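You operate a simulated robot arm through the tools that you are given. There is no shell and no other tool. Be economical: measure what you need, move in short steps, check, and stop when the job is done.

Carry out the task below with a simulated two-armed robot. There is one attempt and no reset: what you move stays moved.

JOB
Take the jar from the top of the goods stand and leave it on the middle of the packing table. Put the scoop on the shallow tray. Put the tape roll on the top of the sliding grate. Press the panel air button two times. Fetch the large sleeve from the low steel stand and set it on the white card there. Turn the right tension knob to 1. Turn the time knob to 6 s. Open the door of the grey cabinet, put the rag from the top shelf of the grey cabinet on the right end of the packing table and shut the door again. Shut the packing carton back flap. Any order will do. Set down upright: jar, large sleeve.

It is judged by the outcome, as a careful person would: the job done as asked, and still so three seconds after it is handed in. It fails if anything else is knocked over, pushed out of place, dropped, spilled or broken.

ROBOT AND FRAMES
Two 7-joint arms with two-finger parallel grippers on one trunk, on a base that drives. Base frame: it is fixed to the floor where the robot stands at the start and does not move with it; the origin is under the middle of the robot, x ahead of it, y to its left, z up. Units: m, rad, N and s.
The left shoulder is at the start at [0.07, 0.13, 1.062], the right one opposite. With the tool pointing down near the work surface each hand reaches from about 0.1 to 0.3 m from the robot's upright axis, wherever it stands, measured 20 degrees to its own side. Places, roughly: card [-4.5, -5.5, 0.5]; door of the grey cabinet [-2.7, -0.1, 1.1]; jar [0.5, -0.25, 0.75]; large sleeve (6x6x7 cm) [-4.3, -5.5, 0.6]; middle of the packing table [-1.1, -0.1, 0.8]; packing carton back flap [-1.6, -0.1, 0.9]; panel air button [-4.1, -6.9, 1]; rag (10x7x3 cm) [-2.9, 0, 1.1]; right end of the packing table [-1.3, 1, 0.8]; right tension knob [-1.9, -4.6, 0.7]; scoop (18x9x7 cm) [2.8, -7.3, 0.6]; shallow tray (21x30x11 cm) [3.1, -7.3, 0.2]; tape roll (7x6x3 cm) [0.5, -7.4, 0.9]; time knob [-1.9, -4.1, 1.6]; top of the sliding grate [4.2, -4.1, 0.8]. Payload 1.57 kg a hand.
The tool frame of a hand sits at the grasp point between the pads (the TCP): z along the fingers, y along the line on which they close. The tips reach 0.03 m beyond it. The gripper opens to 0.08 m. The fingers are 0.017 m wide and 0.012 m thick; the gripper's body (0.04 by 0.082 m) begins 0.08 m behind the TCP.
Orientation is that of the tool frame in the base frame, as a unit quaternion [x, y, z, w]. With the fingers straight down and closing along the base's y, the tool's x points along the base's -x, its y along +y and its z along -z.

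CONTROLS
- The arms move only by the tool jog_arm. It takes "left_targets", "right_targets" or both (then of equal length, played together; a hand with none holds still); each is a list of rows, each a list of 7 numbers: the shift along the tool's x, y, z in m, then the turn, a rotation vector about the tool's x, y, z in rad, then the opening, from 0 (shut) to 1 (fully open). In form: [[dx, dy, dz, rx, ry, rz, jaw], ...]. A call has 1 to 8 rows; each row shifts and turns the commanded pose from where the row before left it, along the tool's axes as they then stand. Rows are played at 5 a second. More than 0.05 m and 0.15 rad between two rows, or a gripper value outside its range, and nothing of the call is played. A pose out of reach is approached as far as the arm can. The call stops where the force on the tool passes 40 N (or 10 N more than at its start, if that is more) or the arm is blocked; 0.2 s more then pass. The fingers move at their own pace (about 0.108 m/s each) and stop on an object; they squeeze with about 34 N. The grip force told is the motor's: it shows also when the fingers shut on nothing. Time passes only in rows, and 0.2 s behind the last, so rows that do not move let the fingers close. It gives the time, the measured TCP pose, the force on the tool (base axes), the opening and the grip force at its end, in the units of the frame above (readings bear some noise), with the torque about the TCP (base axes, N m) and any sound that the robot's microphone picked up.
- Cameras (640 x 400 px; columns grow to the right, rows downward): "scene" is now at [0.1245, -0.0184, 1.2668]; the picture's right is [-0.25, -0.97, 0.00], its down [-0.76, 0.20, -0.62] and it looks along [0.60, -0.15, -0.79] (base axes); focal length 270 px, centre (320, 200). "left" rides on the left gripper at [0.072, 0.007, -0.122] in its tool frame; the picture's right is [-0.09, 1.00, 0.00], its down [-0.84, -0.08, -0.54] and it looks along [-0.54, -0.05, 0.84] (tool axes); focal length 238 px, centre (320, 200). "right" rides on the right gripper at [0.072, -0.007, -0.122] in its tool frame; the picture's right is [0.09, 1.00, 0.00], its down [-0.84, 0.08, -0.54] and it looks along [-0.54, 0.05, 0.84] (tool axes); focal length 238 px, centre (320, 200). There is no depth. A picture from a camera that has moved, and an enlarged one, comes with that camera's place and axes in the base frame and with its lens.
- snapshot(camera): a new picture of that camera. No time passes.
- move_column(by): slides the trunk up (or, below 0, down) by that many m; the arms and the scene camera ride with it, the base frame stays. It gives what a move gives, with no picture.
- steer(legs): drives the robot by 1 to 6 legs, each [ahead, left, turn to the left] in m, m and rad, along the robot's own axes; the way and the turn of a leg run together, so that a leg with both is an arc; at most 1.5 m and 3.142 rad a leg. The arms and the cameras ride along, it lands a little off, and it stops where it bumps. It gives what a move gives.
- turn_head(pan, tilt): turns the head with the scene camera to pan (to the left, within 1.501 rad either way) and tilt (down, from -0.506 to 1.204), counted from straight ahead of the robot. It gives what a move gives.
- enlarge(camera, box): a new picture of the part [left, top, right, bottom] of that camera's present view, enlarged. No time passes.
- hand_in(): hands the job in; it is judged then, once.

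Work in short steps. Places have to be worked out from the pictures, the camera data and where the tool is seen: move nearer, look again, correct. Check each grasp and each placing, and mend what went wrong. You have 483 turns and 230 pictures in all, those below and enlarged ones among them. Open the grippers and draw the arms clear of the work before you hand the job in, unless the task says otherwise; then end with one line.

The tools are called after "Request:" as a command line: name --argument value ..., lists and objects as JSON in quotes. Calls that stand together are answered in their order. jog_arm: Moves the arms, as the interface text tells. Its arguments: {"type":"object","properties":{"left_targets":{"type":"array","items":{"type":"array","items":{"type":"number"}}},"right_targets":{"type":"array","items":{"type":"array","items":{"type":"number"}}}},"required":[]} The other tools are called the same way: move_column (by) slides the trunk up or down; steer (legs) drives the base; turn_head (pan, tilt) turns the head that bears the scene camera; snapshot (camera) takes a picture; enlarge (camera, box) takes an enlarged picture of a part of a camera's view; hand_in () hands the job in.

At the start:

```text
time_s: 0.0
left_tcp_pos: [0.3272, 0.0096, 1.0142]
left_tcp_rot: [0.0, 1.0, -0.001, 0.0]
left_contact_force: [0.3, 0.1, 0.0]
left_ft_torque: [0.01, -0.01, -0.01]
left_gripper_width: 0.08
left_gripper_force: 0.1
right_tcp_pos: [0.2845, -0.2154, 0.9222]
right_tcp_rot: [0.0, 1.0, 0.0, 0.0]
right_contact_force: [0.5, 0.4, 0.3]
right_ft_torque: [-0.03, 0.0, -0.01]
right_gripper_width: 0.08
right_gripper_force: 0.0
trunk travel left (down, up): [-0.7, 0.24]
robot x, y, heading: [0.0029, 0.0004, 0.0]
head pan, tilt: [-0.253, 0.904]
```

scene: 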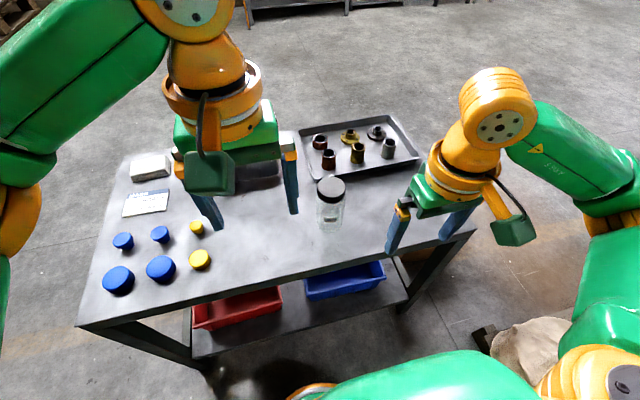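
right: 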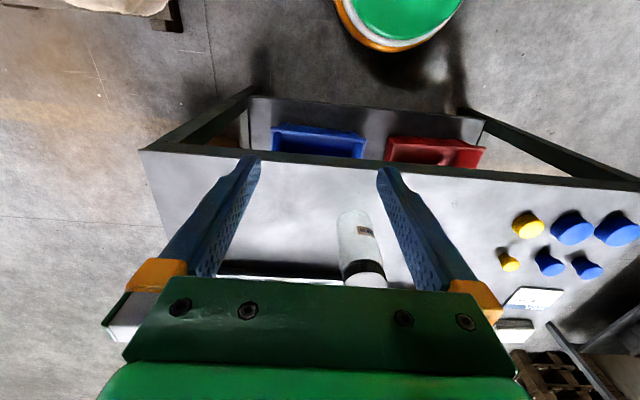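
left: 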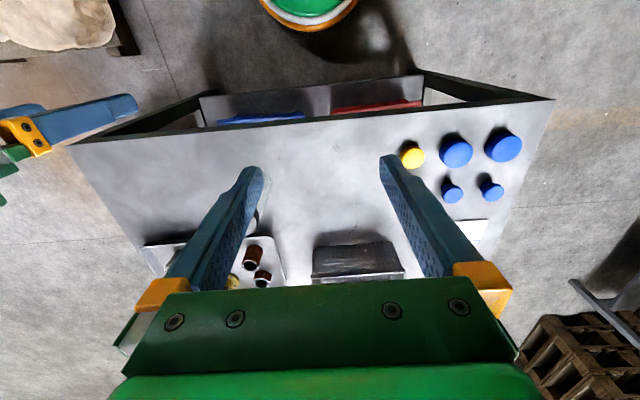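

The jar looks to be at about (0.505, -0.135), its lid top near z 0.80 and the table top near 0.68. I drive a little nearer before reaching for it.

Request:
steer --legs '[[0.1, 0, 0]]'

Request:
jog_arm --left_targets '[[0, 0.05, 0, 0, 0, 0, 1], [0, 0.05, 0, 0, 0, 0, 1]]' --right_targets '[[0, 0.04, 0, 0, 0, 0, 1], [0, 0.04, 0, 0, 0, 0, 1]]'

Request:
snapshot --camera "scene"

Request:
snapshot --camera "right"

```text
time_s: 1.1
left_tcp_pos: [0.4278, 0.0084, 1.0164]
left_tcp_rot: [0.0, 1.0, 0.0, 0.0]
left_contact_force: [-0.1, -0.6, 0.4]
left_ft_torque: [-0.02, -0.02, 0.01]
left_gripper_width: 0.0798
left_gripper_force: 0.0
right_tcp_pos: [0.3841, -0.216, 0.9215]
right_tcp_rot: [0.0, 1.0, 0.0, 0.001]
right_contact_force: [-0.1, -0.2, -0.2]
right_ft_torque: [-0.01, 0.01, -0.01]
right_gripper_width: 0.0798
right_gripper_force: 0.0
trunk travel left (down, up): [-0.7, 0.24]
robot x, y, heading: [0.0981, 0.0, 0.002]
head pan, tilt: [-0.253, 0.904]
```

```text
time_s: 1.8
left_tcp_pos: [0.4264, 0.1143, 1.0152]
left_tcp_rot: [0.001, 1.0, -0.001, 0.0]
left_contact_force: [1.1, 0.7, -0.1]
left_ft_torque: [-0.03, -0.02, -0.01]
left_gripper_width: 0.0801
left_gripper_force: 0.1
right_tcp_pos: [0.3838, -0.1324, 0.9223]
right_tcp_rot: [0.001, 1.0, -0.002, 0.0]
right_contact_force: [-0.4, 0.2, 0.3]
right_ft_torque: [-0.07, 0.0, 0.0]
right_gripper_width: 0.0798
right_gripper_force: 0.1
trunk travel left (down, up): [-0.7, 0.24]
robot x, y, heading: [0.1006, 0.0005, -0.0]
head pan, tilt: [-0.253, 0.904]
```

```text
226 pictures are left
camera scene: at [0.2243, -0.0138, 1.2669], right [-0.25, -0.97, 0.0], down [-0.76, 0.19, -0.62], along [0.6, -0.16, -0.79], focal length 270 px, centre (320, 200)
```

scene: 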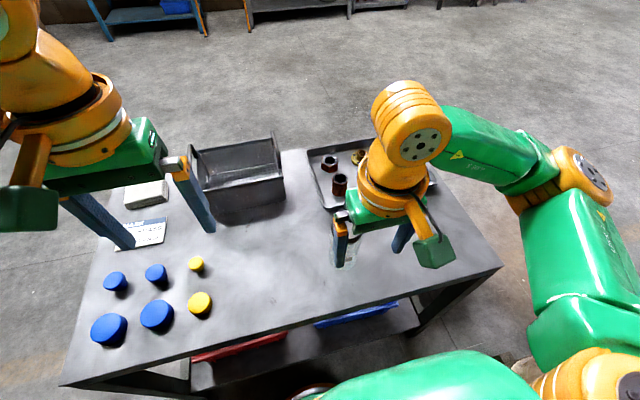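

```text
225 pictures are left
camera right: at [0.3105, -0.1376, 1.0439], right [-0.09, 1.0, 0.0], down [0.84, 0.08, 0.54], along [0.54, 0.05, -0.84], focal length 238 px, centre (320, 200)
```

right: 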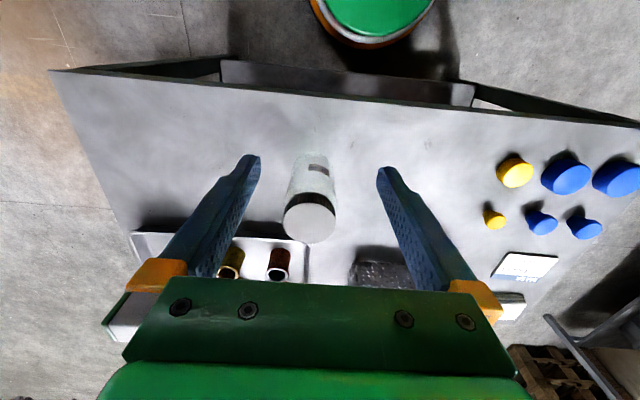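

Lid centre now computed at about (0.504, -0.134). I move over it at the present height and look again.

Request:
jog_arm --right_targets '[[-0.05, 0, 0, 0, 0, 0, 1], [-0.05, 0, 0, 0, 0, 0, 1], [-0.018, 0, 0, 0, 0, 0, 1]]'

Request:
snapshot --camera "right"

```text
time_s: 2.5
left_tcp_pos: [0.4274, 0.1101, 1.0149]
left_tcp_rot: [0.001, 1.0, 0.0, 0.0]
left_contact_force: [-0.2, 0.0, -0.3]
left_ft_torque: [0.03, -0.02, -0.01]
left_gripper_width: 0.0799
left_gripper_force: 0.0
right_tcp_pos: [0.5023, -0.1366, 0.9215]
right_tcp_rot: [-0.001, 1.0, 0.0, 0.0]
right_contact_force: [0.1, -0.1, -0.3]
right_ft_torque: [0.0, -0.04, 0.0]
right_gripper_width: 0.0799
right_gripper_force: 0.2
trunk travel left (down, up): [-0.7, 0.24]
robot x, y, heading: [0.1031, -0.0033, -0.002]
head pan, tilt: [-0.253, 0.904]
```

```text
224 pictures are left
camera right: at [0.4282, -0.1419, 1.0437], right [-0.09, 1.0, 0.0], down [0.84, 0.08, 0.54], along [0.54, 0.05, -0.84], focal length 238 px, centre (320, 200)
```

right: 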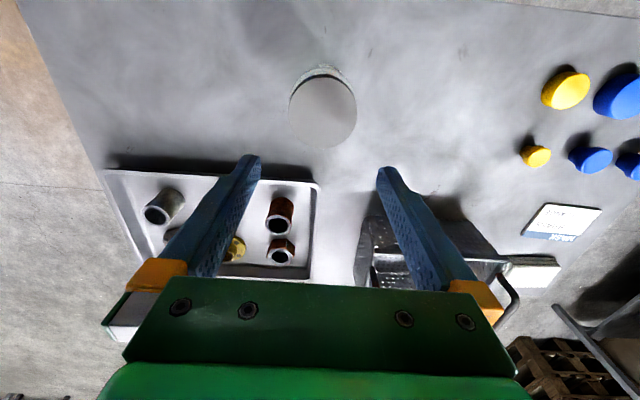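

Triangulating the two views puts the lid at about (0.472, -0.135), z 0.83, with the table near 0.75 and the lid about 6 cm wide. I move back 3 cm and descend partway.

Request:
jog_arm --right_targets '[[0.03, 0, 0, 0, 0, 0, 1], [0, 0, 0.03, 0, 0, 0, 1]]'

Request:
snapshot --camera "right"

Request:
snapshot --camera "scene"

```text
time_s: 3.1
left_tcp_pos: [0.428, 0.1099, 1.0158]
left_tcp_rot: [0.0, 1.0, 0.0, 0.0]
left_contact_force: [0.2, -0.4, 0.1]
left_ft_torque: [0.0, 0.01, -0.03]
left_gripper_width: 0.0799
left_gripper_force: 0.1
right_tcp_pos: [0.4731, -0.135, 0.8905]
right_tcp_rot: [0.0, 1.0, 0.0, 0.0]
right_contact_force: [0.3, 0.1, -0.8]
right_ft_torque: [0.01, 0.04, 0.03]
right_gripper_width: 0.08
right_gripper_force: 0.1
trunk travel left (down, up): [-0.7, 0.24]
robot x, y, heading: [0.0997, -0.0009, 0.003]
head pan, tilt: [-0.253, 0.904]
```

```text
223 pictures are left
camera right: at [0.3994, -0.1405, 1.0137], right [-0.09, 1.0, 0.0], down [0.84, 0.08, 0.54], along [0.54, 0.05, -0.84], focal length 238 px, centre (320, 200)
```

right: 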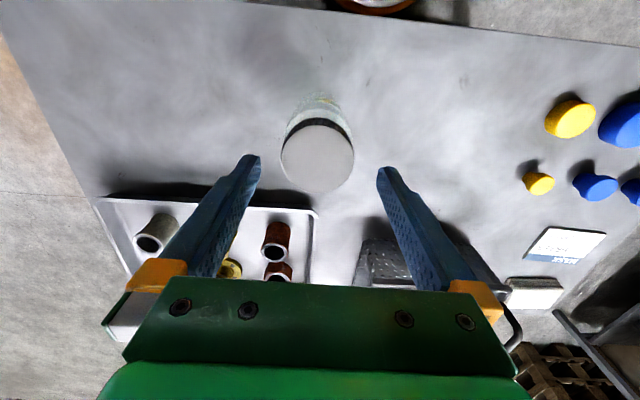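

```text
222 pictures are left
camera scene: at [0.2253, -0.0188, 1.2668], right [-0.25, -0.97, 0.0], down [-0.76, 0.2, -0.62], along [0.6, -0.15, -0.79], focal length 270 px, centre (320, 200)
```

scene: 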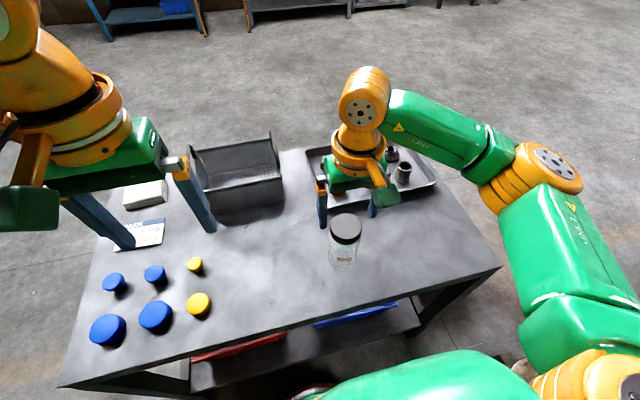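

Both views now agree on the lid at about (0.48, -0.136) with its top at about 0.815, centred between the fingers. I descend around it.

Request:
jog_arm --right_targets '[[-0.006, -0.001, 0.03, 0, 0, 0, 1], [0, 0, 0.03, 0, 0, 0, 1], [0, 0, 0.03, 0, 0, 0, 1]]'

Request:
snapshot --camera "right"

Request:
snapshot --camera "scene"

```text
time_s: 4.0
left_tcp_pos: [0.4279, 0.1095, 1.0153]
left_tcp_rot: [0.0, 1.0, 0.001, 0.0]
left_contact_force: [-0.1, -0.3, -0.2]
left_ft_torque: [-0.02, 0.02, 0.0]
left_gripper_width: 0.08
left_gripper_force: 0.1
right_tcp_pos: [0.4786, -0.1361, 0.8003]
right_tcp_rot: [0.001, 1.0, 0.0, -0.001]
right_contact_force: [1.3, -0.5, -0.1]
right_ft_torque: [0.01, 0.0, 0.0]
right_gripper_width: 0.0801
right_gripper_force: 0.1
trunk travel left (down, up): [-0.7, 0.24]
robot x, y, heading: [0.096, -0.0019, -0.003]
head pan, tilt: [-0.253, 0.904]
```

```text
221 pictures are left
camera right: at [0.4046, -0.1422, 0.9222], right [-0.09, 1.0, 0.0], down [0.84, 0.08, 0.54], along [0.54, 0.05, -0.84], focal length 238 px, centre (320, 200)
```

right: 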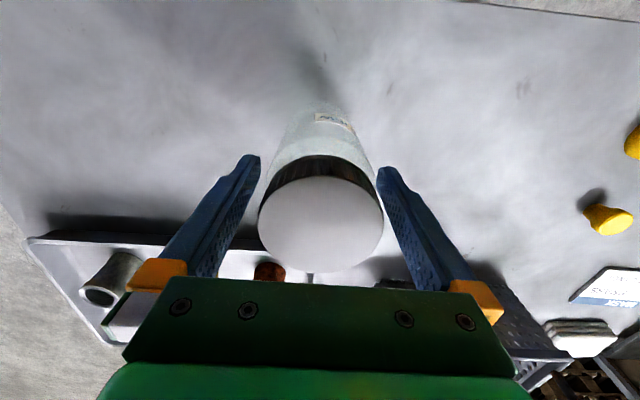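

```text
220 pictures are left
camera scene: at [0.2247, -0.0185, 1.2668], right [-0.25, -0.97, 0.0], down [-0.76, 0.2, -0.62], along [0.6, -0.16, -0.79], focal length 270 px, centre (320, 200)
```

scene: 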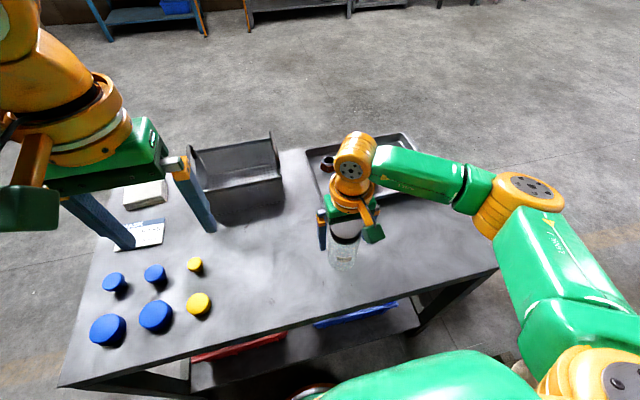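

The lid is centred, with its top at about 0.824, and the table looks nearer 0.67. I go down another 3 cm so the pads grip the body below the lid, then close.

Request:
jog_arm --right_targets '[[-0.002, 0.001, 0.03, 0, 0, 0, 1], [0, 0, 0, 0, 0, 0, 0], [0, 0, 0, 0, 0, 0, 0], [0, 0, 0, 0, 0, 0, 0]]'

Request:
snapshot --camera "right"

```text
time_s: 5.0
left_tcp_pos: [0.4261, 0.1107, 1.0148]
left_tcp_rot: [0.0, 1.0, 0.0, 0.0]
left_contact_force: [-0.6, 0.5, -0.2]
left_ft_torque: [0.03, 0.02, 0.01]
left_gripper_width: 0.08
left_gripper_force: 0.1
right_tcp_pos: [0.4804, -0.1348, 0.7707]
right_tcp_rot: [0.0, 1.0, 0.0, 0.001]
right_contact_force: [0.8, 0.5, 3.5]
right_ft_torque: [0.02, 0.02, 0.04]
right_gripper_width: 0.0631
right_gripper_force: 33.3
trunk travel left (down, up): [-0.7, 0.24]
robot x, y, heading: [0.101, 0.0035, 0.002]
head pan, tilt: [-0.253, 0.904]
```

```text
219 pictures are left
camera right: at [0.4064, -0.1404, 0.8924], right [-0.09, 1.0, 0.0], down [0.84, 0.08, 0.54], along [0.54, 0.05, -0.84], focal length 238 px, centre (320, 200)
```

right: 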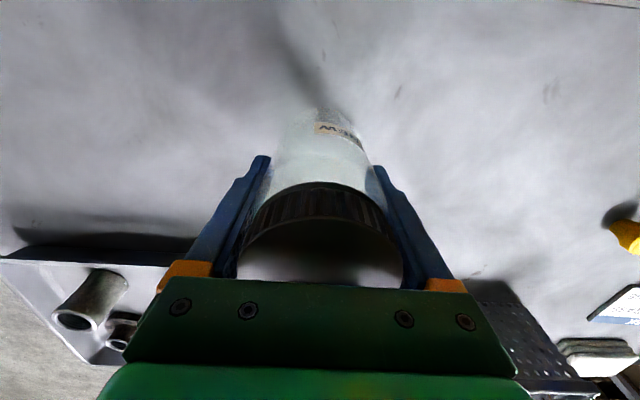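

The jar is gripped at 63 mm. I lift it straight up by 0.15.

Request:
jog_arm --right_targets '[[0, 0, -0.03, 0, 0, 0, 0], [0, 0, -0.04, 0, 0, 0, 0], [0, 0, -0.04, 0, 0, 0, 0], [0, 0, -0.04, 0, 0, 0, 0]]'

Request:
snapshot --camera "scene"

```text
time_s: 6.0
left_tcp_pos: [0.4267, 0.111, 1.0143]
left_tcp_rot: [0.0, 1.0, 0.0, 0.001]
left_contact_force: [0.4, -0.1, 0.0]
left_ft_torque: [0.02, 0.0, 0.0]
left_gripper_width: 0.0801
left_gripper_force: 0.1
right_tcp_pos: [0.4797, -0.1361, 0.922]
right_tcp_rot: [0.001, 1.0, 0.001, -0.001]
right_contact_force: [-0.4, 0.3, -0.5]
right_ft_torque: [0.01, 0.0, -0.02]
right_gripper_width: 0.0632
right_gripper_force: 34.0
trunk travel left (down, up): [-0.7, 0.24]
robot x, y, heading: [0.101, -0.0031, -0.003]
head pan, tilt: [-0.253, 0.904]
```

```text
218 pictures are left
camera scene: at [0.2243, -0.0181, 1.2668], right [-0.25, -0.97, 0.0], down [-0.76, 0.2, -0.62], along [0.6, -0.16, -0.79], focal length 270 px, centre (320, 200)
```

scene: 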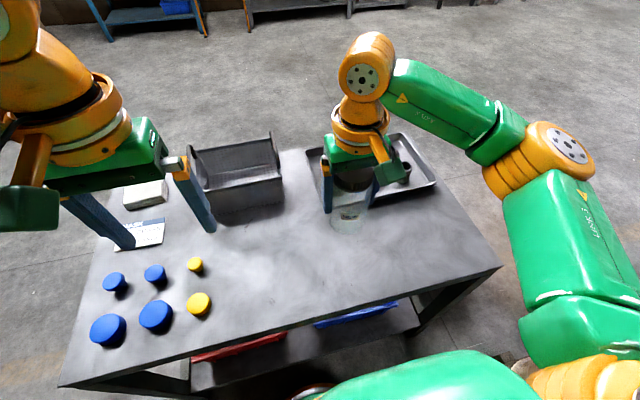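

The jar is held and clear. I back off and raise the trunk, then look to both sides to find the packing table behind me.

Request:
steer --legs '[[-0.2, 0, 0]]'

Request:
move_column --by 0.15

Request:
turn_head --pan 1.5 --tilt 0.5

Request:
snapshot --camera "scene"

Request:
turn_head --pan -1.5 --tilt 0.5

Request:
snapshot --camera "scene"

```text
time_s: 7.5
left_tcp_pos: [0.2303, 0.109, 1.0148]
left_tcp_rot: [0.002, 1.0, 0.001, 0.0]
left_contact_force: [-0.5, 0.1, -0.1]
left_ft_torque: [-0.02, 0.02, -0.01]
left_gripper_width: 0.0798
left_gripper_force: 0.0
right_tcp_pos: [0.283, -0.1363, 0.9223]
right_tcp_rot: [0.002, 1.0, 0.0, -0.001]
right_contact_force: [0.2, 0.3, -1.7]
right_ft_torque: [-0.01, 0.0, -0.01]
right_gripper_width: 0.0632
right_gripper_force: 33.9
trunk travel left (down, up): [-0.7, 0.24]
robot x, y, heading: [-0.1007, 0.0017, -0.007]
head pan, tilt: [-0.253, 0.904]
```

```text
time_s: 9.3
left_tcp_pos: [0.228, 0.1098, 1.1651]
left_tcp_rot: [0.003, 1.0, 0.0, 0.001]
left_contact_force: [-0.4, -0.5, 0.1]
left_ft_torque: [-0.01, -0.02, -0.03]
left_gripper_width: 0.0797
left_gripper_force: 0.1
right_tcp_pos: [0.2826, -0.1365, 1.0719]
right_tcp_rot: [0.001, 1.0, 0.0, 0.0]
right_contact_force: [0.1, 0.5, -2.1]
right_ft_torque: [0.02, 0.03, 0.01]
right_gripper_width: 0.0629
right_gripper_force: 33.1
trunk travel left (down, up): [-0.85, 0.09]
robot x, y, heading: [-0.1009, 0.0011, -0.006]
head pan, tilt: [-0.253, 0.904]
```

```text
time_s: 11.1
left_tcp_pos: [0.228, 0.1086, 1.1648]
left_tcp_rot: [0.002, 1.0, 0.0, 0.0]
left_contact_force: [-1.2, -0.7, 0.0]
left_ft_torque: [-0.02, 0.0, 0.01]
left_gripper_width: 0.0803
left_gripper_force: 0.0
right_tcp_pos: [0.2815, -0.1367, 1.0721]
right_tcp_rot: [0.003, 1.0, 0.0, 0.0]
right_contact_force: [0.0, 0.4, -1.4]
right_ft_torque: [-0.01, 0.01, 0.01]
right_gripper_width: 0.0627
right_gripper_force: 33.9
trunk travel left (down, up): [-0.85, 0.09]
robot x, y, heading: [-0.0976, 0.0002, -0.007]
head pan, tilt: [1.499, 0.499]
```

```text
217 pictures are left
camera scene: at [-0.0404, 0.0914, 1.451], right [1.0, -0.08, 0.0], down [-0.04, -0.48, -0.88], along [0.07, 0.88, -0.48], focal length 270 px, centre (320, 200)
```

scene: 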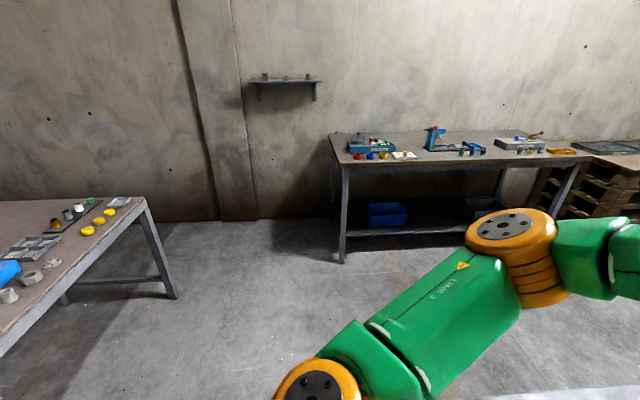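

```text
time_s: 13.7
left_tcp_pos: [0.228, 0.1097, 1.1643]
left_tcp_rot: [0.003, 1.0, 0.0, 0.0]
left_contact_force: [0.4, 0.1, -1.1]
left_ft_torque: [-0.06, -0.02, 0.01]
left_gripper_width: 0.0799
left_gripper_force: 0.1
right_tcp_pos: [0.2805, -0.137, 1.0726]
right_tcp_rot: [0.002, 1.0, 0.0, -0.001]
right_contact_force: [0.4, -0.6, -1.3]
right_ft_torque: [0.01, -0.02, -0.01]
right_gripper_width: 0.063
right_gripper_force: 33.9
trunk travel left (down, up): [-0.85, 0.09]
robot x, y, heading: [-0.0977, -0.0015, -0.0]
head pan, tilt: [-1.499, 0.499]
```

```text
216 pictures are left
camera scene: at [-0.0412, -0.0901, 1.451], right [-1.0, -0.07, 0.0], down [-0.03, 0.48, -0.88], along [0.06, -0.88, -0.48], focal length 270 px, centre (320, 200)
```

scene: 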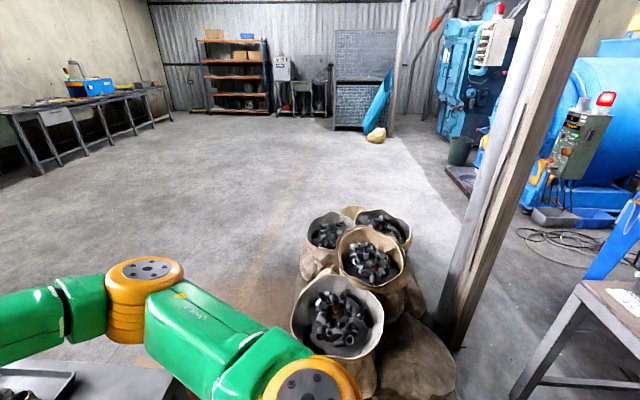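

The packing table runs behind me, with its near edge at about x = -0.8. I turn around on the spot and look at it.

Request:
steer --legs '[[0, 0, 1.57], [0, 0, 1.57]]'

Request:
turn_head --pan 0.0 --tilt 0.5

Request:
snapshot --camera "scene"

Request:
turn_head --pan -1.0 --tilt 0.5

Request:
snapshot --camera "scene"

Request:
turn_head --pan 1.0 --tilt 0.5

Request:
snapshot --camera "scene"

```text
time_s: 21.8
left_tcp_pos: [-0.4253, -0.1137, 1.165]
left_tcp_rot: [1.0, 0.005, 0.0, 0.0]
left_contact_force: [0.0, 0.3, -0.5]
left_ft_torque: [-0.01, 0.0, 0.0]
left_gripper_width: 0.08
left_gripper_force: 0.1
right_tcp_pos: [-0.4825, 0.1319, 1.0718]
right_tcp_rot: [1.0, 0.007, 0.0, 0.0]
right_contact_force: [-0.2, 0.0, -2.3]
right_ft_torque: [-0.03, 0.01, -0.03]
right_gripper_width: 0.0625
right_gripper_force: 33.9
trunk travel left (down, up): [-0.85, 0.09]
robot x, y, heading: [-0.102, 0.0011, -3.125]
head pan, tilt: [-1.499, 0.499]
```

```text
time_s: 23.4
left_tcp_pos: [-0.4258, -0.1149, 1.1653]
left_tcp_rot: [1.0, 0.006, 0.001, 0.0]
left_contact_force: [1.1, 0.8, 0.2]
left_ft_torque: [0.0, 0.01, -0.04]
left_gripper_width: 0.08
left_gripper_force: 0.1
right_tcp_pos: [-0.4834, 0.1315, 1.0713]
right_tcp_rot: [1.0, 0.007, 0.0, 0.0]
right_contact_force: [-1.1, -0.2, -2.0]
right_ft_torque: [0.05, -0.01, 0.02]
right_gripper_width: 0.0627
right_gripper_force: 33.8
trunk travel left (down, up): [-0.85, 0.09]
robot x, y, heading: [-0.0981, -0.0, -3.124]
head pan, tilt: [0.0, 0.499]
```

```text
215 pictures are left
camera scene: at [-0.2397, -0.0006, 1.451], right [-0.01, 1.0, 0.0], down [0.48, 0.01, -0.88], along [-0.88, -0.01, -0.48], focal length 270 px, centre (320, 200)
```

scene: 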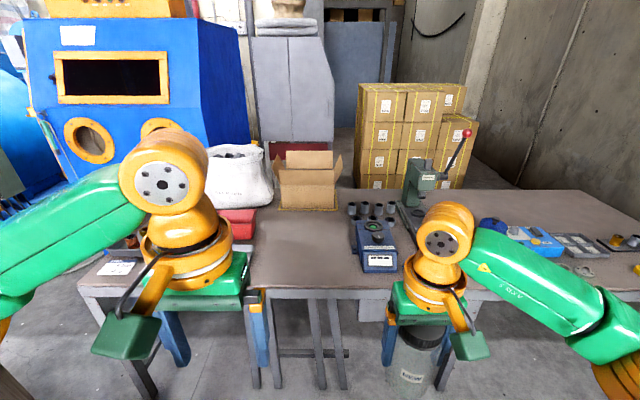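

```text
time_s: 24.6
left_tcp_pos: [-0.4261, -0.1147, 1.1646]
left_tcp_rot: [1.0, 0.006, -0.001, -0.001]
left_contact_force: [-0.3, 0.6, 0.7]
left_ft_torque: [-0.03, -0.01, 0.05]
left_gripper_width: 0.08
left_gripper_force: 0.1
right_tcp_pos: [-0.4831, 0.1319, 1.0723]
right_tcp_rot: [1.0, 0.007, 0.0, 0.0]
right_contact_force: [0.2, 0.1, -2.0]
right_ft_torque: [0.0, 0.01, 0.0]
right_gripper_width: 0.062
right_gripper_force: 34.1
trunk travel left (down, up): [-0.85, 0.09]
robot x, y, heading: [-0.1006, 0.0012, -3.129]
head pan, tilt: [-1.0, 0.499]
```

```text
214 pictures are left
camera scene: at [-0.199, 0.0764, 1.451], right [0.83, 0.55, 0.0], down [0.26, -0.4, -0.88], along [-0.48, 0.73, -0.48], focal length 270 px, centre (320, 200)
```

scene: 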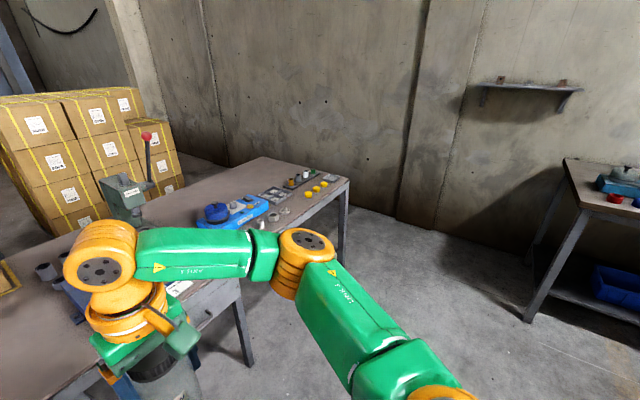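

```text
time_s: 26.6
left_tcp_pos: [-0.4245, -0.1151, 1.166]
left_tcp_rot: [1.0, 0.006, 0.0, 0.0]
left_contact_force: [-0.3, 0.5, -0.7]
left_ft_torque: [0.01, -0.03, 0.03]
left_gripper_width: 0.0801
left_gripper_force: 0.1
right_tcp_pos: [-0.4817, 0.1305, 1.0718]
right_tcp_rot: [1.0, 0.007, 0.0, 0.0]
right_contact_force: [1.1, -0.2, -1.6]
right_ft_torque: [0.01, 0.0, -0.01]
right_gripper_width: 0.0624
right_gripper_force: 34.1
trunk travel left (down, up): [-0.85, 0.09]
robot x, y, heading: [-0.0976, 0.0033, -3.132]
head pan, tilt: [1.0, 0.499]
```

```text
213 pictures are left
camera scene: at [-0.197, -0.0766, 1.451], right [-0.85, 0.53, 0.0], down [0.25, 0.41, -0.88], along [-0.46, -0.74, -0.48], focal length 270 px, centre (320, 200)
```

scene: 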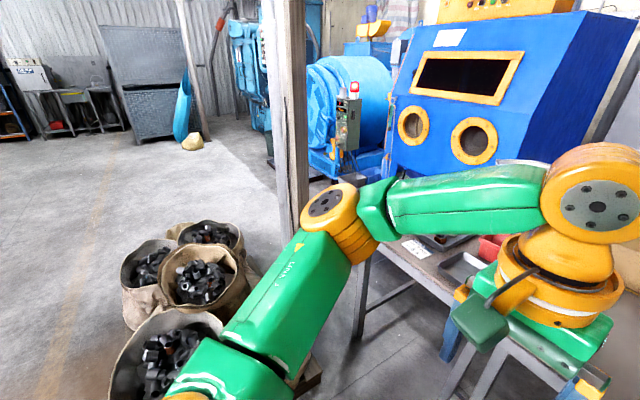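

The table top in front of the carton looks free, which agrees with the given middle of about (-1.1, -0.1). I look closer at that part.

Request:
turn_head --pan 0.0 --tilt 0.5

Request:
enlarge --camera "scene" --box '[60, 130, 420, 330]'

Request:
enlarge --camera "scene" --box '[340, 160, 640, 330]'

```text
time_s: 27.8
left_tcp_pos: [-0.4246, -0.1141, 1.1661]
left_tcp_rot: [1.0, 0.006, 0.0, -0.001]
left_contact_force: [-0.7, -0.3, 0.8]
left_ft_torque: [0.02, 0.0, 0.03]
left_gripper_width: 0.0798
left_gripper_force: 0.1
right_tcp_pos: [-0.4827, 0.1314, 1.0718]
right_tcp_rot: [1.0, 0.007, -0.001, -0.001]
right_contact_force: [-0.3, 0.1, -1.8]
right_ft_torque: [-0.01, 0.01, -0.01]
right_gripper_width: 0.0622
right_gripper_force: 34.1
trunk travel left (down, up): [-0.85, 0.09]
robot x, y, heading: [-0.1005, 0.0, -3.125]
head pan, tilt: [0.0, 0.499]
```

```text
1.78 times, centred on (240, 230) of scene
camera zoom: at [-0.2397, -0.0008, 1.451], right [-0.01, 1.0, 0.0], down [0.48, 0.01, -0.88], along [-0.88, -0.01, -0.48], focal length 481 px, centre (462, 147)
```

zoom: 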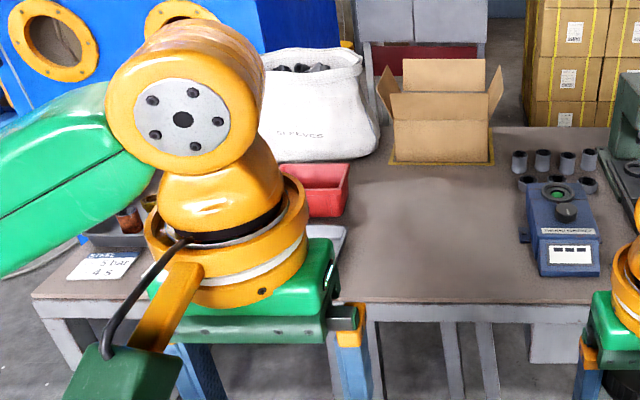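

```text
2.13 times, centred on (490, 245) of scene
camera zoom: at [-0.2397, -0.0008, 1.451], right [-0.01, 1.0, 0.0], down [0.48, 0.01, -0.88], along [-0.88, -0.01, -0.48], focal length 577 px, centre (-43, 104)
```

zoom: 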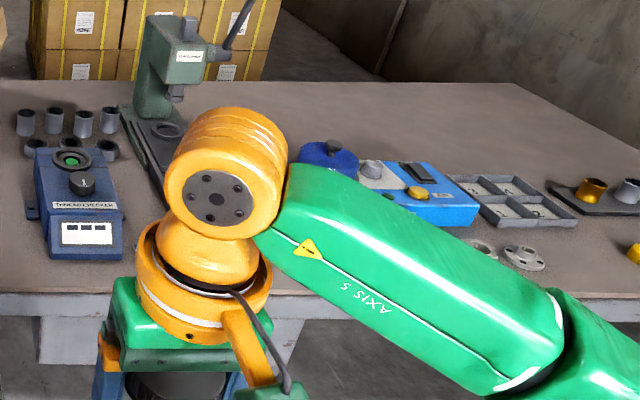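

The table seems to be one piece with its top at about 0.71 and front edge near x = -0.93. I drive up toward the free spot in front of the carton.

Request:
steer --legs '[[0.0, 0.2, 0], [0.45, 0, 0]]'

Request:
turn_head --pan 0.0 --tilt 0.8

Request:
snapshot --camera "scene"

Request:
snapshot --camera "left"

```text
time_s: 31.8
left_tcp_pos: [-0.8753, -0.3208, 1.1658]
left_tcp_rot: [1.0, 0.008, -0.001, 0.001]
left_contact_force: [0.7, -0.8, 0.3]
left_ft_torque: [0.03, 0.0, -0.02]
left_gripper_width: 0.0799
left_gripper_force: 0.0
right_tcp_pos: [-0.9323, -0.0753, 1.0729]
right_tcp_rot: [1.0, 0.008, -0.001, -0.001]
right_contact_force: [0.0, 0.6, -1.5]
right_ft_torque: [-0.01, 0.05, 0.02]
right_gripper_width: 0.0625
right_gripper_force: 33.4
trunk travel left (down, up): [-0.85, 0.09]
robot x, y, heading: [-0.5544, -0.205, -3.125]
head pan, tilt: [0.0, 0.499]
```

```text
time_s: 32.6
left_tcp_pos: [-0.8769, -0.3207, 1.1655]
left_tcp_rot: [1.0, 0.008, 0.0, 0.001]
left_contact_force: [-0.7, -0.5, 0.0]
left_ft_torque: [0.05, 0.02, 0.01]
left_gripper_width: 0.0803
left_gripper_force: 0.1
right_tcp_pos: [-0.9341, -0.0757, 1.0707]
right_tcp_rot: [1.0, 0.007, -0.001, 0.001]
right_contact_force: [-0.5, -0.2, -1.8]
right_ft_torque: [-0.01, -0.01, -0.01]
right_gripper_width: 0.0625
right_gripper_force: 34.3
trunk travel left (down, up): [-0.85, 0.09]
robot x, y, heading: [-0.5534, -0.205, -3.126]
head pan, tilt: [0.0, 0.799]
```

```text
210 pictures are left
camera scene: at [-0.6811, -0.2072, 1.425], right [-0.01, 1.0, 0.0], down [0.72, 0.01, -0.7], along [-0.7, -0.01, -0.72], focal length 270 px, centre (320, 200)
```

scene: 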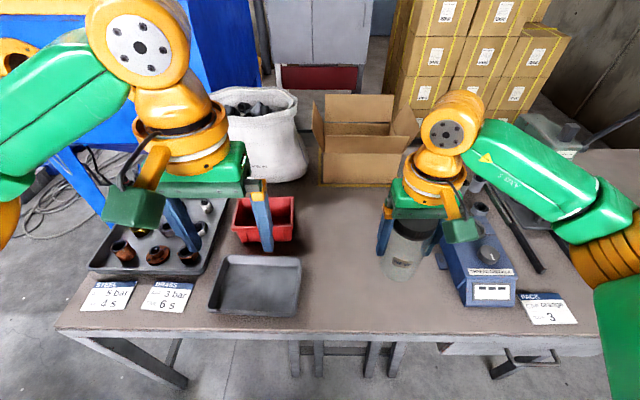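

```text
209 pictures are left
camera left: at [-0.8049, -0.3261, 1.2879], right [-0.08, -1.0, 0.0], down [-0.84, 0.07, 0.54], along [-0.54, 0.04, -0.84], focal length 238 px, centre (320, 200)
```

left: 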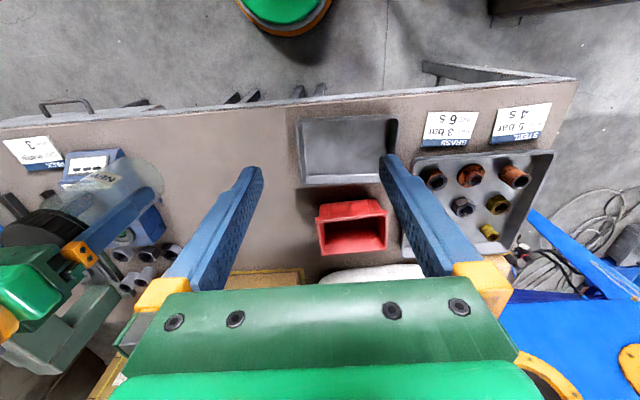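

The free spot between the small tray, the tester and the carton is around (-1.1, -0.1). I extend the right hand there and see how far it reaches.

Request:
jog_arm --right_targets '[[-0.05, 0.01, 0, 0, 0, 0, 0], [-0.05, 0.01, 0, 0, 0, 0, 0], [-0.05, 0.01, 0, 0, 0, 0, 0], [-0.02, 0, 0, 0, 0, 0, 0]]'

Request:
snapshot --camera "scene"

```text
refused: row 1 steps farther than a row can; nothing moved
```

```text
208 pictures are left
camera scene: at [-0.6811, -0.2072, 1.425], right [-0.01, 1.0, 0.0], down [0.72, 0.01, -0.7], along [-0.7, -0.01, -0.72], focal length 270 px, centre (320, 200)
```

scene: 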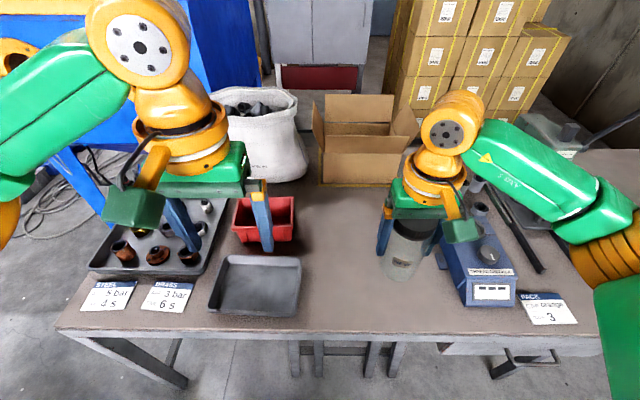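

The row exceeded the step limit, so I use smaller steps.

Request:
jog_arm --right_targets '[[-0.04, 0.008, 0, 0, 0, 0, 0], [-0.04, 0.008, 0, 0, 0, 0, 0], [-0.04, 0.008, 0, 0, 0, 0, 0], [-0.04, 0.006, 0, 0, 0, 0, 0]]'

Request:
snapshot --camera "scene"

Request:
snapshot --camera "right"

```text
time_s: 33.6
left_tcp_pos: [-0.8765, -0.3193, 1.1659]
left_tcp_rot: [1.0, 0.007, 0.001, 0.0]
left_contact_force: [0.0, -0.2, 0.9]
left_ft_torque: [-0.01, 0.0, 0.01]
left_gripper_width: 0.0802
left_gripper_force: 0.0
right_tcp_pos: [-1.0339, -0.0923, 1.0713]
right_tcp_rot: [1.0, 0.007, -0.001, 0.0]
right_contact_force: [0.1, 0.5, -2.4]
right_ft_torque: [-0.01, 0.03, 0.0]
right_gripper_width: 0.0623
right_gripper_force: 33.6
right hand out of reach, approached as far as the arm can: row 3, 4
trunk travel left (down, up): [-0.85, 0.09]
robot x, y, heading: [-0.5537, -0.2077, -3.127]
head pan, tilt: [0.0, 0.799]
```

```text
207 pictures are left
camera scene: at [-0.6803, -0.205, 1.4251], right [-0.01, 1.0, 0.0], down [0.72, 0.01, -0.7], along [-0.7, -0.01, -0.72], focal length 270 px, centre (320, 200)
```

scene: 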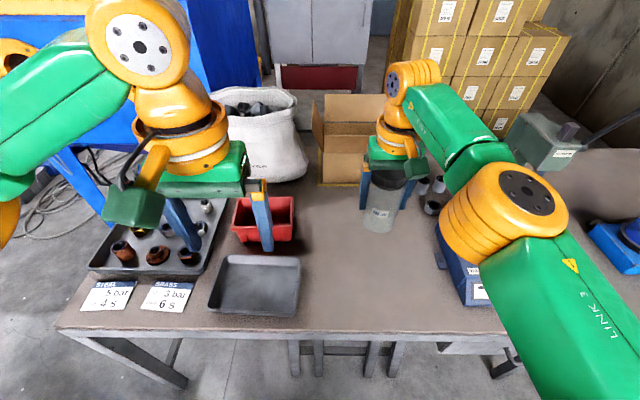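

```text
206 pictures are left
camera right: at [-0.9646, -0.0848, 1.1934], right [0.11, -0.99, 0.0], down [-0.83, -0.09, 0.54], along [-0.54, -0.06, -0.84], focal length 238 px, centre (320, 200)
```

right: 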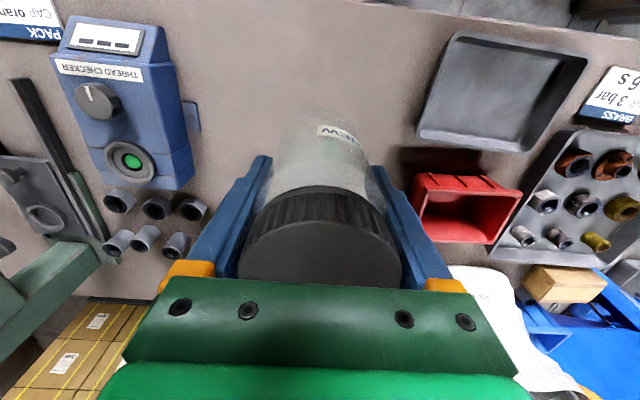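

The hand is at its limit, so I drive 4 cm nearer and lower with the trunk, which keeps the reach.

Request:
steer --legs '[[0.04, 0, 0]]'

Request:
move_column --by -0.12

Request:
snapshot --camera "scene"

Request:
snapshot --camera "left"

```text
time_s: 34.5
left_tcp_pos: [-0.909, -0.3214, 1.1674]
left_tcp_rot: [1.0, 0.007, -0.003, 0.001]
left_contact_force: [0.6, 0.3, -0.1]
left_ft_torque: [0.0, 0.04, -0.01]
left_gripper_width: 0.08
left_gripper_force: 0.1
right_tcp_pos: [-1.0683, -0.0946, 1.0741]
right_tcp_rot: [1.0, 0.006, -0.003, -0.001]
right_contact_force: [0.5, -0.1, -1.5]
right_ft_torque: [-0.03, 0.08, -0.04]
right_gripper_width: 0.0623
right_gripper_force: 33.5
trunk travel left (down, up): [-0.85, 0.09]
robot x, y, heading: [-0.5917, -0.2066, -3.13]
head pan, tilt: [0.0, 0.799]
```

```text
time_s: 36.0
left_tcp_pos: [-0.9167, -0.3217, 1.0448]
left_tcp_rot: [1.0, 0.007, 0.0, -0.001]
left_contact_force: [0.3, -0.5, 0.2]
left_ft_torque: [0.0, -0.02, -0.03]
left_gripper_width: 0.08
left_gripper_force: 0.2
right_tcp_pos: [-1.0743, -0.0959, 0.9513]
right_tcp_rot: [1.0, 0.007, 0.0, 0.0]
right_contact_force: [0.1, 1.2, -2.4]
right_ft_torque: [0.01, -0.02, -0.01]
right_gripper_width: 0.0626
right_gripper_force: 34.2
trunk travel left (down, up): [-0.73, 0.21]
robot x, y, heading: [-0.5879, -0.2069, -3.126]
head pan, tilt: [0.0, 0.799]
```

```text
205 pictures are left
camera scene: at [-0.7205, -0.2078, 1.305], right [-0.01, 1.0, 0.0], down [0.72, 0.01, -0.7], along [-0.7, -0.01, -0.72], focal length 270 px, centre (320, 200)
```

scene: 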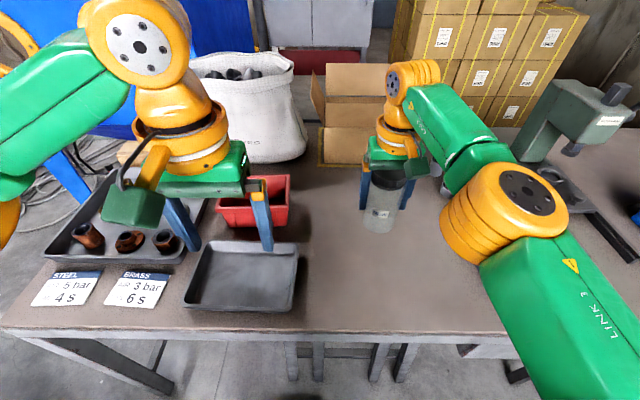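

```text
204 pictures are left
camera left: at [-0.8442, -0.3267, 1.1679], right [-0.08, -1.0, 0.0], down [-0.84, 0.07, 0.54], along [-0.54, 0.04, -0.84], focal length 238 px, centre (320, 200)
```

left: 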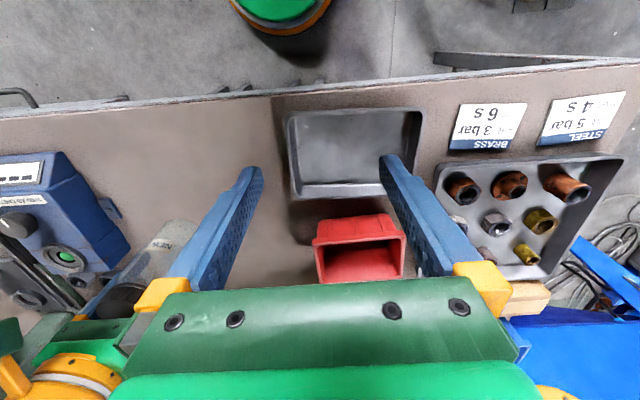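

The jar is over the free spot. I lower the trunk in small steps, watching the force.

Request:
move_column --by -0.05

Request:
move_column --by -0.02

Request:
enlarge --camera "scene" --box '[260, 80, 520, 300]'

```text
time_s: 36.9
left_tcp_pos: [-0.9157, -0.3222, 0.9951]
left_tcp_rot: [1.0, 0.007, 0.0, 0.0]
left_contact_force: [-1.2, 0.3, -0.6]
left_ft_torque: [-0.04, -0.01, -0.01]
left_gripper_width: 0.0802
left_gripper_force: 0.0
right_tcp_pos: [-1.074, -0.0956, 0.9005]
right_tcp_rot: [1.0, 0.007, 0.0, -0.001]
right_contact_force: [-0.6, 0.0, -2.2]
right_ft_torque: [-0.01, -0.03, -0.02]
right_gripper_width: 0.0626
right_gripper_force: 33.9
trunk travel left (down, up): [-0.68, 0.26]
robot x, y, heading: [-0.5905, -0.2083, -3.127]
head pan, tilt: [0.0, 0.799]
```

```text
time_s: 37.5
left_tcp_pos: [-0.9153, -0.322, 0.9744]
left_tcp_rot: [1.0, 0.006, 0.0, 0.0]
left_contact_force: [-0.1, 1.1, 1.0]
left_ft_torque: [0.03, 0.0, -0.01]
left_gripper_width: 0.0799
left_gripper_force: 0.1
right_tcp_pos: [-1.0736, -0.0956, 0.8804]
right_tcp_rot: [1.0, 0.007, 0.0, 0.0]
right_contact_force: [0.2, -0.3, -1.5]
right_ft_torque: [-0.02, 0.01, 0.03]
right_gripper_width: 0.0621
right_gripper_force: 33.9
trunk travel left (down, up): [-0.66, 0.28]
robot x, y, heading: [-0.5947, -0.2071, -3.129]
head pan, tilt: [0.0, 0.799]
```

```text
1.82 times, centred on (390, 190) of scene
camera zoom: at [-0.7201, -0.2078, 1.2349], right [-0.01, 1.0, 0.0], down [0.72, 0.01, -0.7], along [-0.7, -0.01, -0.72], focal length 492 px, centre (193, 218)
```

zoom: 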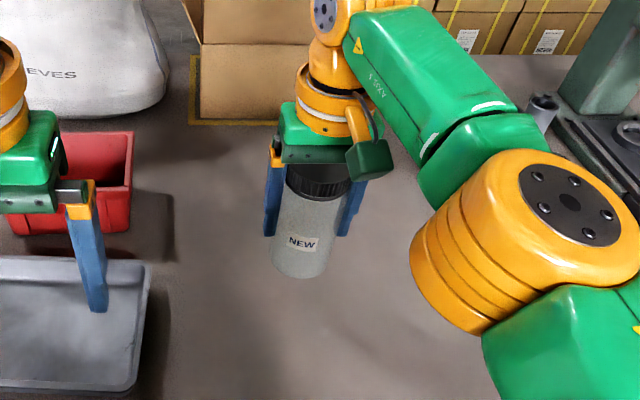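

The jar bottom is about 6 cm below the TCP, so near z 0.82. I continue down in small steps.

Request:
move_column --by -0.015

Request:
move_column --by -0.015

Request:
enlarge --camera "scene" --box '[260, 80, 520, 300]'

```text
time_s: 38.2
left_tcp_pos: [-0.9168, -0.3209, 0.9592]
left_tcp_rot: [1.0, 0.007, 0.0, 0.0]
left_contact_force: [-0.2, -0.3, 0.1]
left_ft_torque: [-0.02, 0.02, 0.02]
left_gripper_width: 0.0802
left_gripper_force: 0.0
right_tcp_pos: [-1.0741, -0.0954, 0.8655]
right_tcp_rot: [1.0, 0.007, 0.0, 0.0]
right_contact_force: [-0.1, -0.7, -1.2]
right_ft_torque: [-0.01, -0.02, -0.01]
right_gripper_width: 0.0625
right_gripper_force: 34.0
trunk travel left (down, up): [-0.645, 0.295]
robot x, y, heading: [-0.5937, -0.206, -3.13]
head pan, tilt: [0.0, 0.799]
```

```text
time_s: 38.8
left_tcp_pos: [-0.9148, -0.3206, 0.9447]
left_tcp_rot: [1.0, 0.007, 0.0, 0.0]
left_contact_force: [-0.9, -0.9, 0.1]
left_ft_torque: [0.03, 0.0, -0.02]
left_gripper_width: 0.0797
left_gripper_force: 0.0
right_tcp_pos: [-1.0739, -0.0952, 0.8512]
right_tcp_rot: [1.0, 0.007, -0.001, 0.0]
right_contact_force: [0.3, 0.3, -1.7]
right_ft_torque: [0.0, -0.02, 0.03]
right_gripper_width: 0.0623
right_gripper_force: 33.9
trunk travel left (down, up): [-0.63, 0.31]
robot x, y, heading: [-0.5915, -0.2092, -3.124]
head pan, tilt: [0.0, 0.799]
```

```text
1.82 times, centred on (390, 190) of scene
camera zoom: at [-0.7201, -0.2078, 1.2049], right [-0.01, 1.0, 0.0], down [0.72, 0.01, -0.7], along [-0.7, -0.01, -0.72], focal length 492 px, centre (193, 218)
```

zoom: 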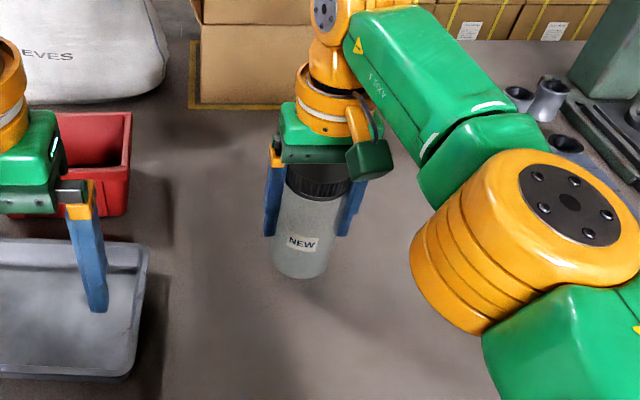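

Still no contact, though the shadow is closing in on the jar. I continue down.

Request:
move_column --by -0.015

Request:
move_column --by -0.01

Request:
enlarge --camera "scene" --box '[260, 80, 520, 300]'

```text
time_s: 39.4
left_tcp_pos: [-0.9158, -0.3219, 0.9293]
left_tcp_rot: [1.0, 0.007, -0.001, 0.0]
left_contact_force: [0.1, 0.0, -0.8]
left_ft_torque: [0.0, 0.0, 0.0]
left_gripper_width: 0.08
left_gripper_force: 0.1
right_tcp_pos: [-1.0739, -0.0958, 0.8362]
right_tcp_rot: [1.0, 0.007, 0.0, 0.0]
right_contact_force: [-0.5, 0.2, -1.5]
right_ft_torque: [0.03, 0.0, -0.01]
right_gripper_width: 0.0625
right_gripper_force: 33.8
trunk travel left (down, up): [-0.615, 0.325]
robot x, y, heading: [-0.5926, -0.2056, -3.128]
head pan, tilt: [0.0, 0.799]
```

```text
time_s: 40.0
left_tcp_pos: [-0.9136, -0.3224, 0.9222]
left_tcp_rot: [1.0, 0.007, -0.001, 0.0]
left_contact_force: [-0.7, 0.0, -0.8]
left_ft_torque: [0.03, 0.01, 0.01]
left_gripper_width: 0.0799
left_gripper_force: 0.1
right_tcp_pos: [-1.0714, -0.0964, 0.8284]
right_tcp_rot: [1.0, 0.007, -0.003, 0.0]
right_contact_force: [-4.9, 1.9, 27.4]
right_ft_torque: [0.04, 0.11, 0.16]
right_gripper_width: 0.0626
right_gripper_force: 33.7
trunk travel left (down, up): [-0.605, 0.335]
robot x, y, heading: [-0.5892, -0.2045, -3.125]
head pan, tilt: [0.0, 0.799]
```

```text
1.82 times, centred on (390, 190) of scene
camera zoom: at [-0.7159, -0.2085, 1.181], right [-0.01, 1.0, 0.0], down [0.71, 0.01, -0.7], along [-0.7, -0.01, -0.71], focal length 492 px, centre (193, 218)
```

zoom: 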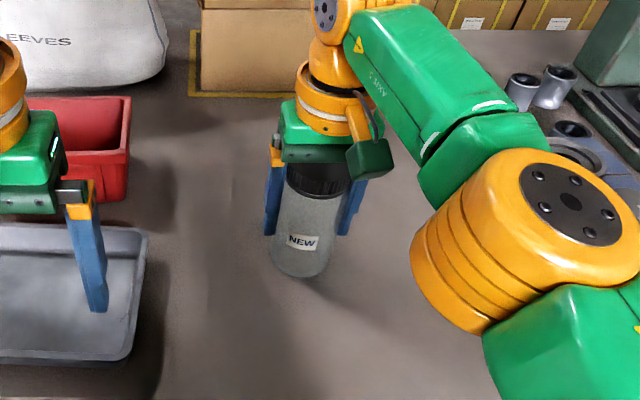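

The jar touched down with 27 N of force, putting the table at about 0.77. I ease up slightly and open the fingers.

Request:
move_column --by 0.004

Request:
jog_arm --right_targets '[[0, 0, 0, 0, 0, 0, 1], [0, 0, 0, 0, 0, 0, 1], [0, 0, 0, 0, 0, 0, 1]]'

Request:
move_column --by 0.14

Request:
snapshot --camera "scene"

```text
time_s: 40.5
left_tcp_pos: [-0.9147, -0.3207, 0.9234]
left_tcp_rot: [1.0, 0.007, 0.0, 0.0]
left_contact_force: [0.3, -0.3, -0.2]
left_ft_torque: [0.05, 0.03, -0.04]
left_gripper_width: 0.0801
left_gripper_force: 0.0
right_tcp_pos: [-1.0725, -0.0964, 0.8295]
right_tcp_rot: [1.0, 0.007, 0.001, -0.001]
right_contact_force: [0.4, -0.7, 1.3]
right_ft_torque: [0.02, 0.07, 0.02]
right_gripper_width: 0.0623
right_gripper_force: 34.2
trunk travel left (down, up): [-0.609, 0.331]
robot x, y, heading: [-0.591, -0.2036, -3.128]
head pan, tilt: [0.0, 0.799]
```

```text
time_s: 41.3
left_tcp_pos: [-0.9158, -0.3219, 0.9243]
left_tcp_rot: [1.0, 0.007, 0.0, 0.0]
left_contact_force: [0.8, 0.1, -0.1]
left_ft_torque: [-0.02, -0.01, 0.0]
left_gripper_width: 0.0802
left_gripper_force: 0.1
right_tcp_pos: [-1.0739, -0.0967, 0.8302]
right_tcp_rot: [1.0, 0.006, 0.0, 0.0]
right_contact_force: [0.2, 0.1, -0.2]
right_ft_torque: [-0.03, 0.02, -0.04]
right_gripper_width: 0.0801
right_gripper_force: 0.1
trunk travel left (down, up): [-0.609, 0.331]
robot x, y, heading: [-0.5863, -0.2062, -3.13]
head pan, tilt: [0.0, 0.799]
```

```text
time_s: 43.0
left_tcp_pos: [-0.9161, -0.3223, 1.0637]
left_tcp_rot: [1.0, 0.008, 0.0, 0.0]
left_contact_force: [-0.5, 1.0, 0.4]
left_ft_torque: [0.0, 0.01, 0.0]
left_gripper_width: 0.0799
left_gripper_force: 0.1
right_tcp_pos: [-1.074, -0.0961, 0.9705]
right_tcp_rot: [1.0, 0.007, -0.001, 0.0]
right_contact_force: [0.4, 0.2, -0.1]
right_ft_torque: [0.0, 0.01, 0.0]
right_gripper_width: 0.0802
right_gripper_force: 0.1
trunk travel left (down, up): [-0.749, 0.191]
robot x, y, heading: [-0.5918, -0.2039, -3.128]
head pan, tilt: [0.0, 0.799]
```

```text
200 pictures are left
camera scene: at [-0.7199, -0.208, 1.324], right [-0.01, 1.0, 0.0], down [0.72, 0.01, -0.7], along [-0.7, -0.01, -0.72], focal length 270 px, centre (320, 200)
```

scene: 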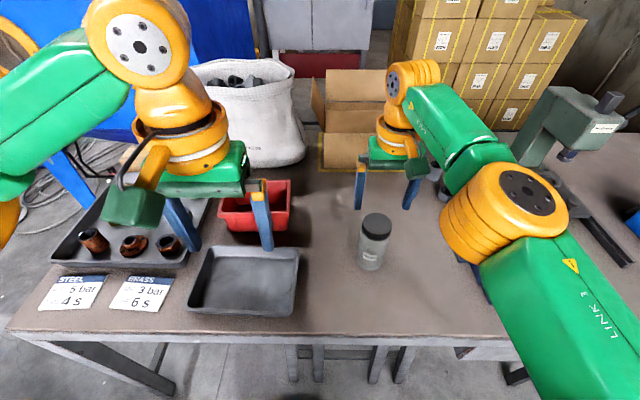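

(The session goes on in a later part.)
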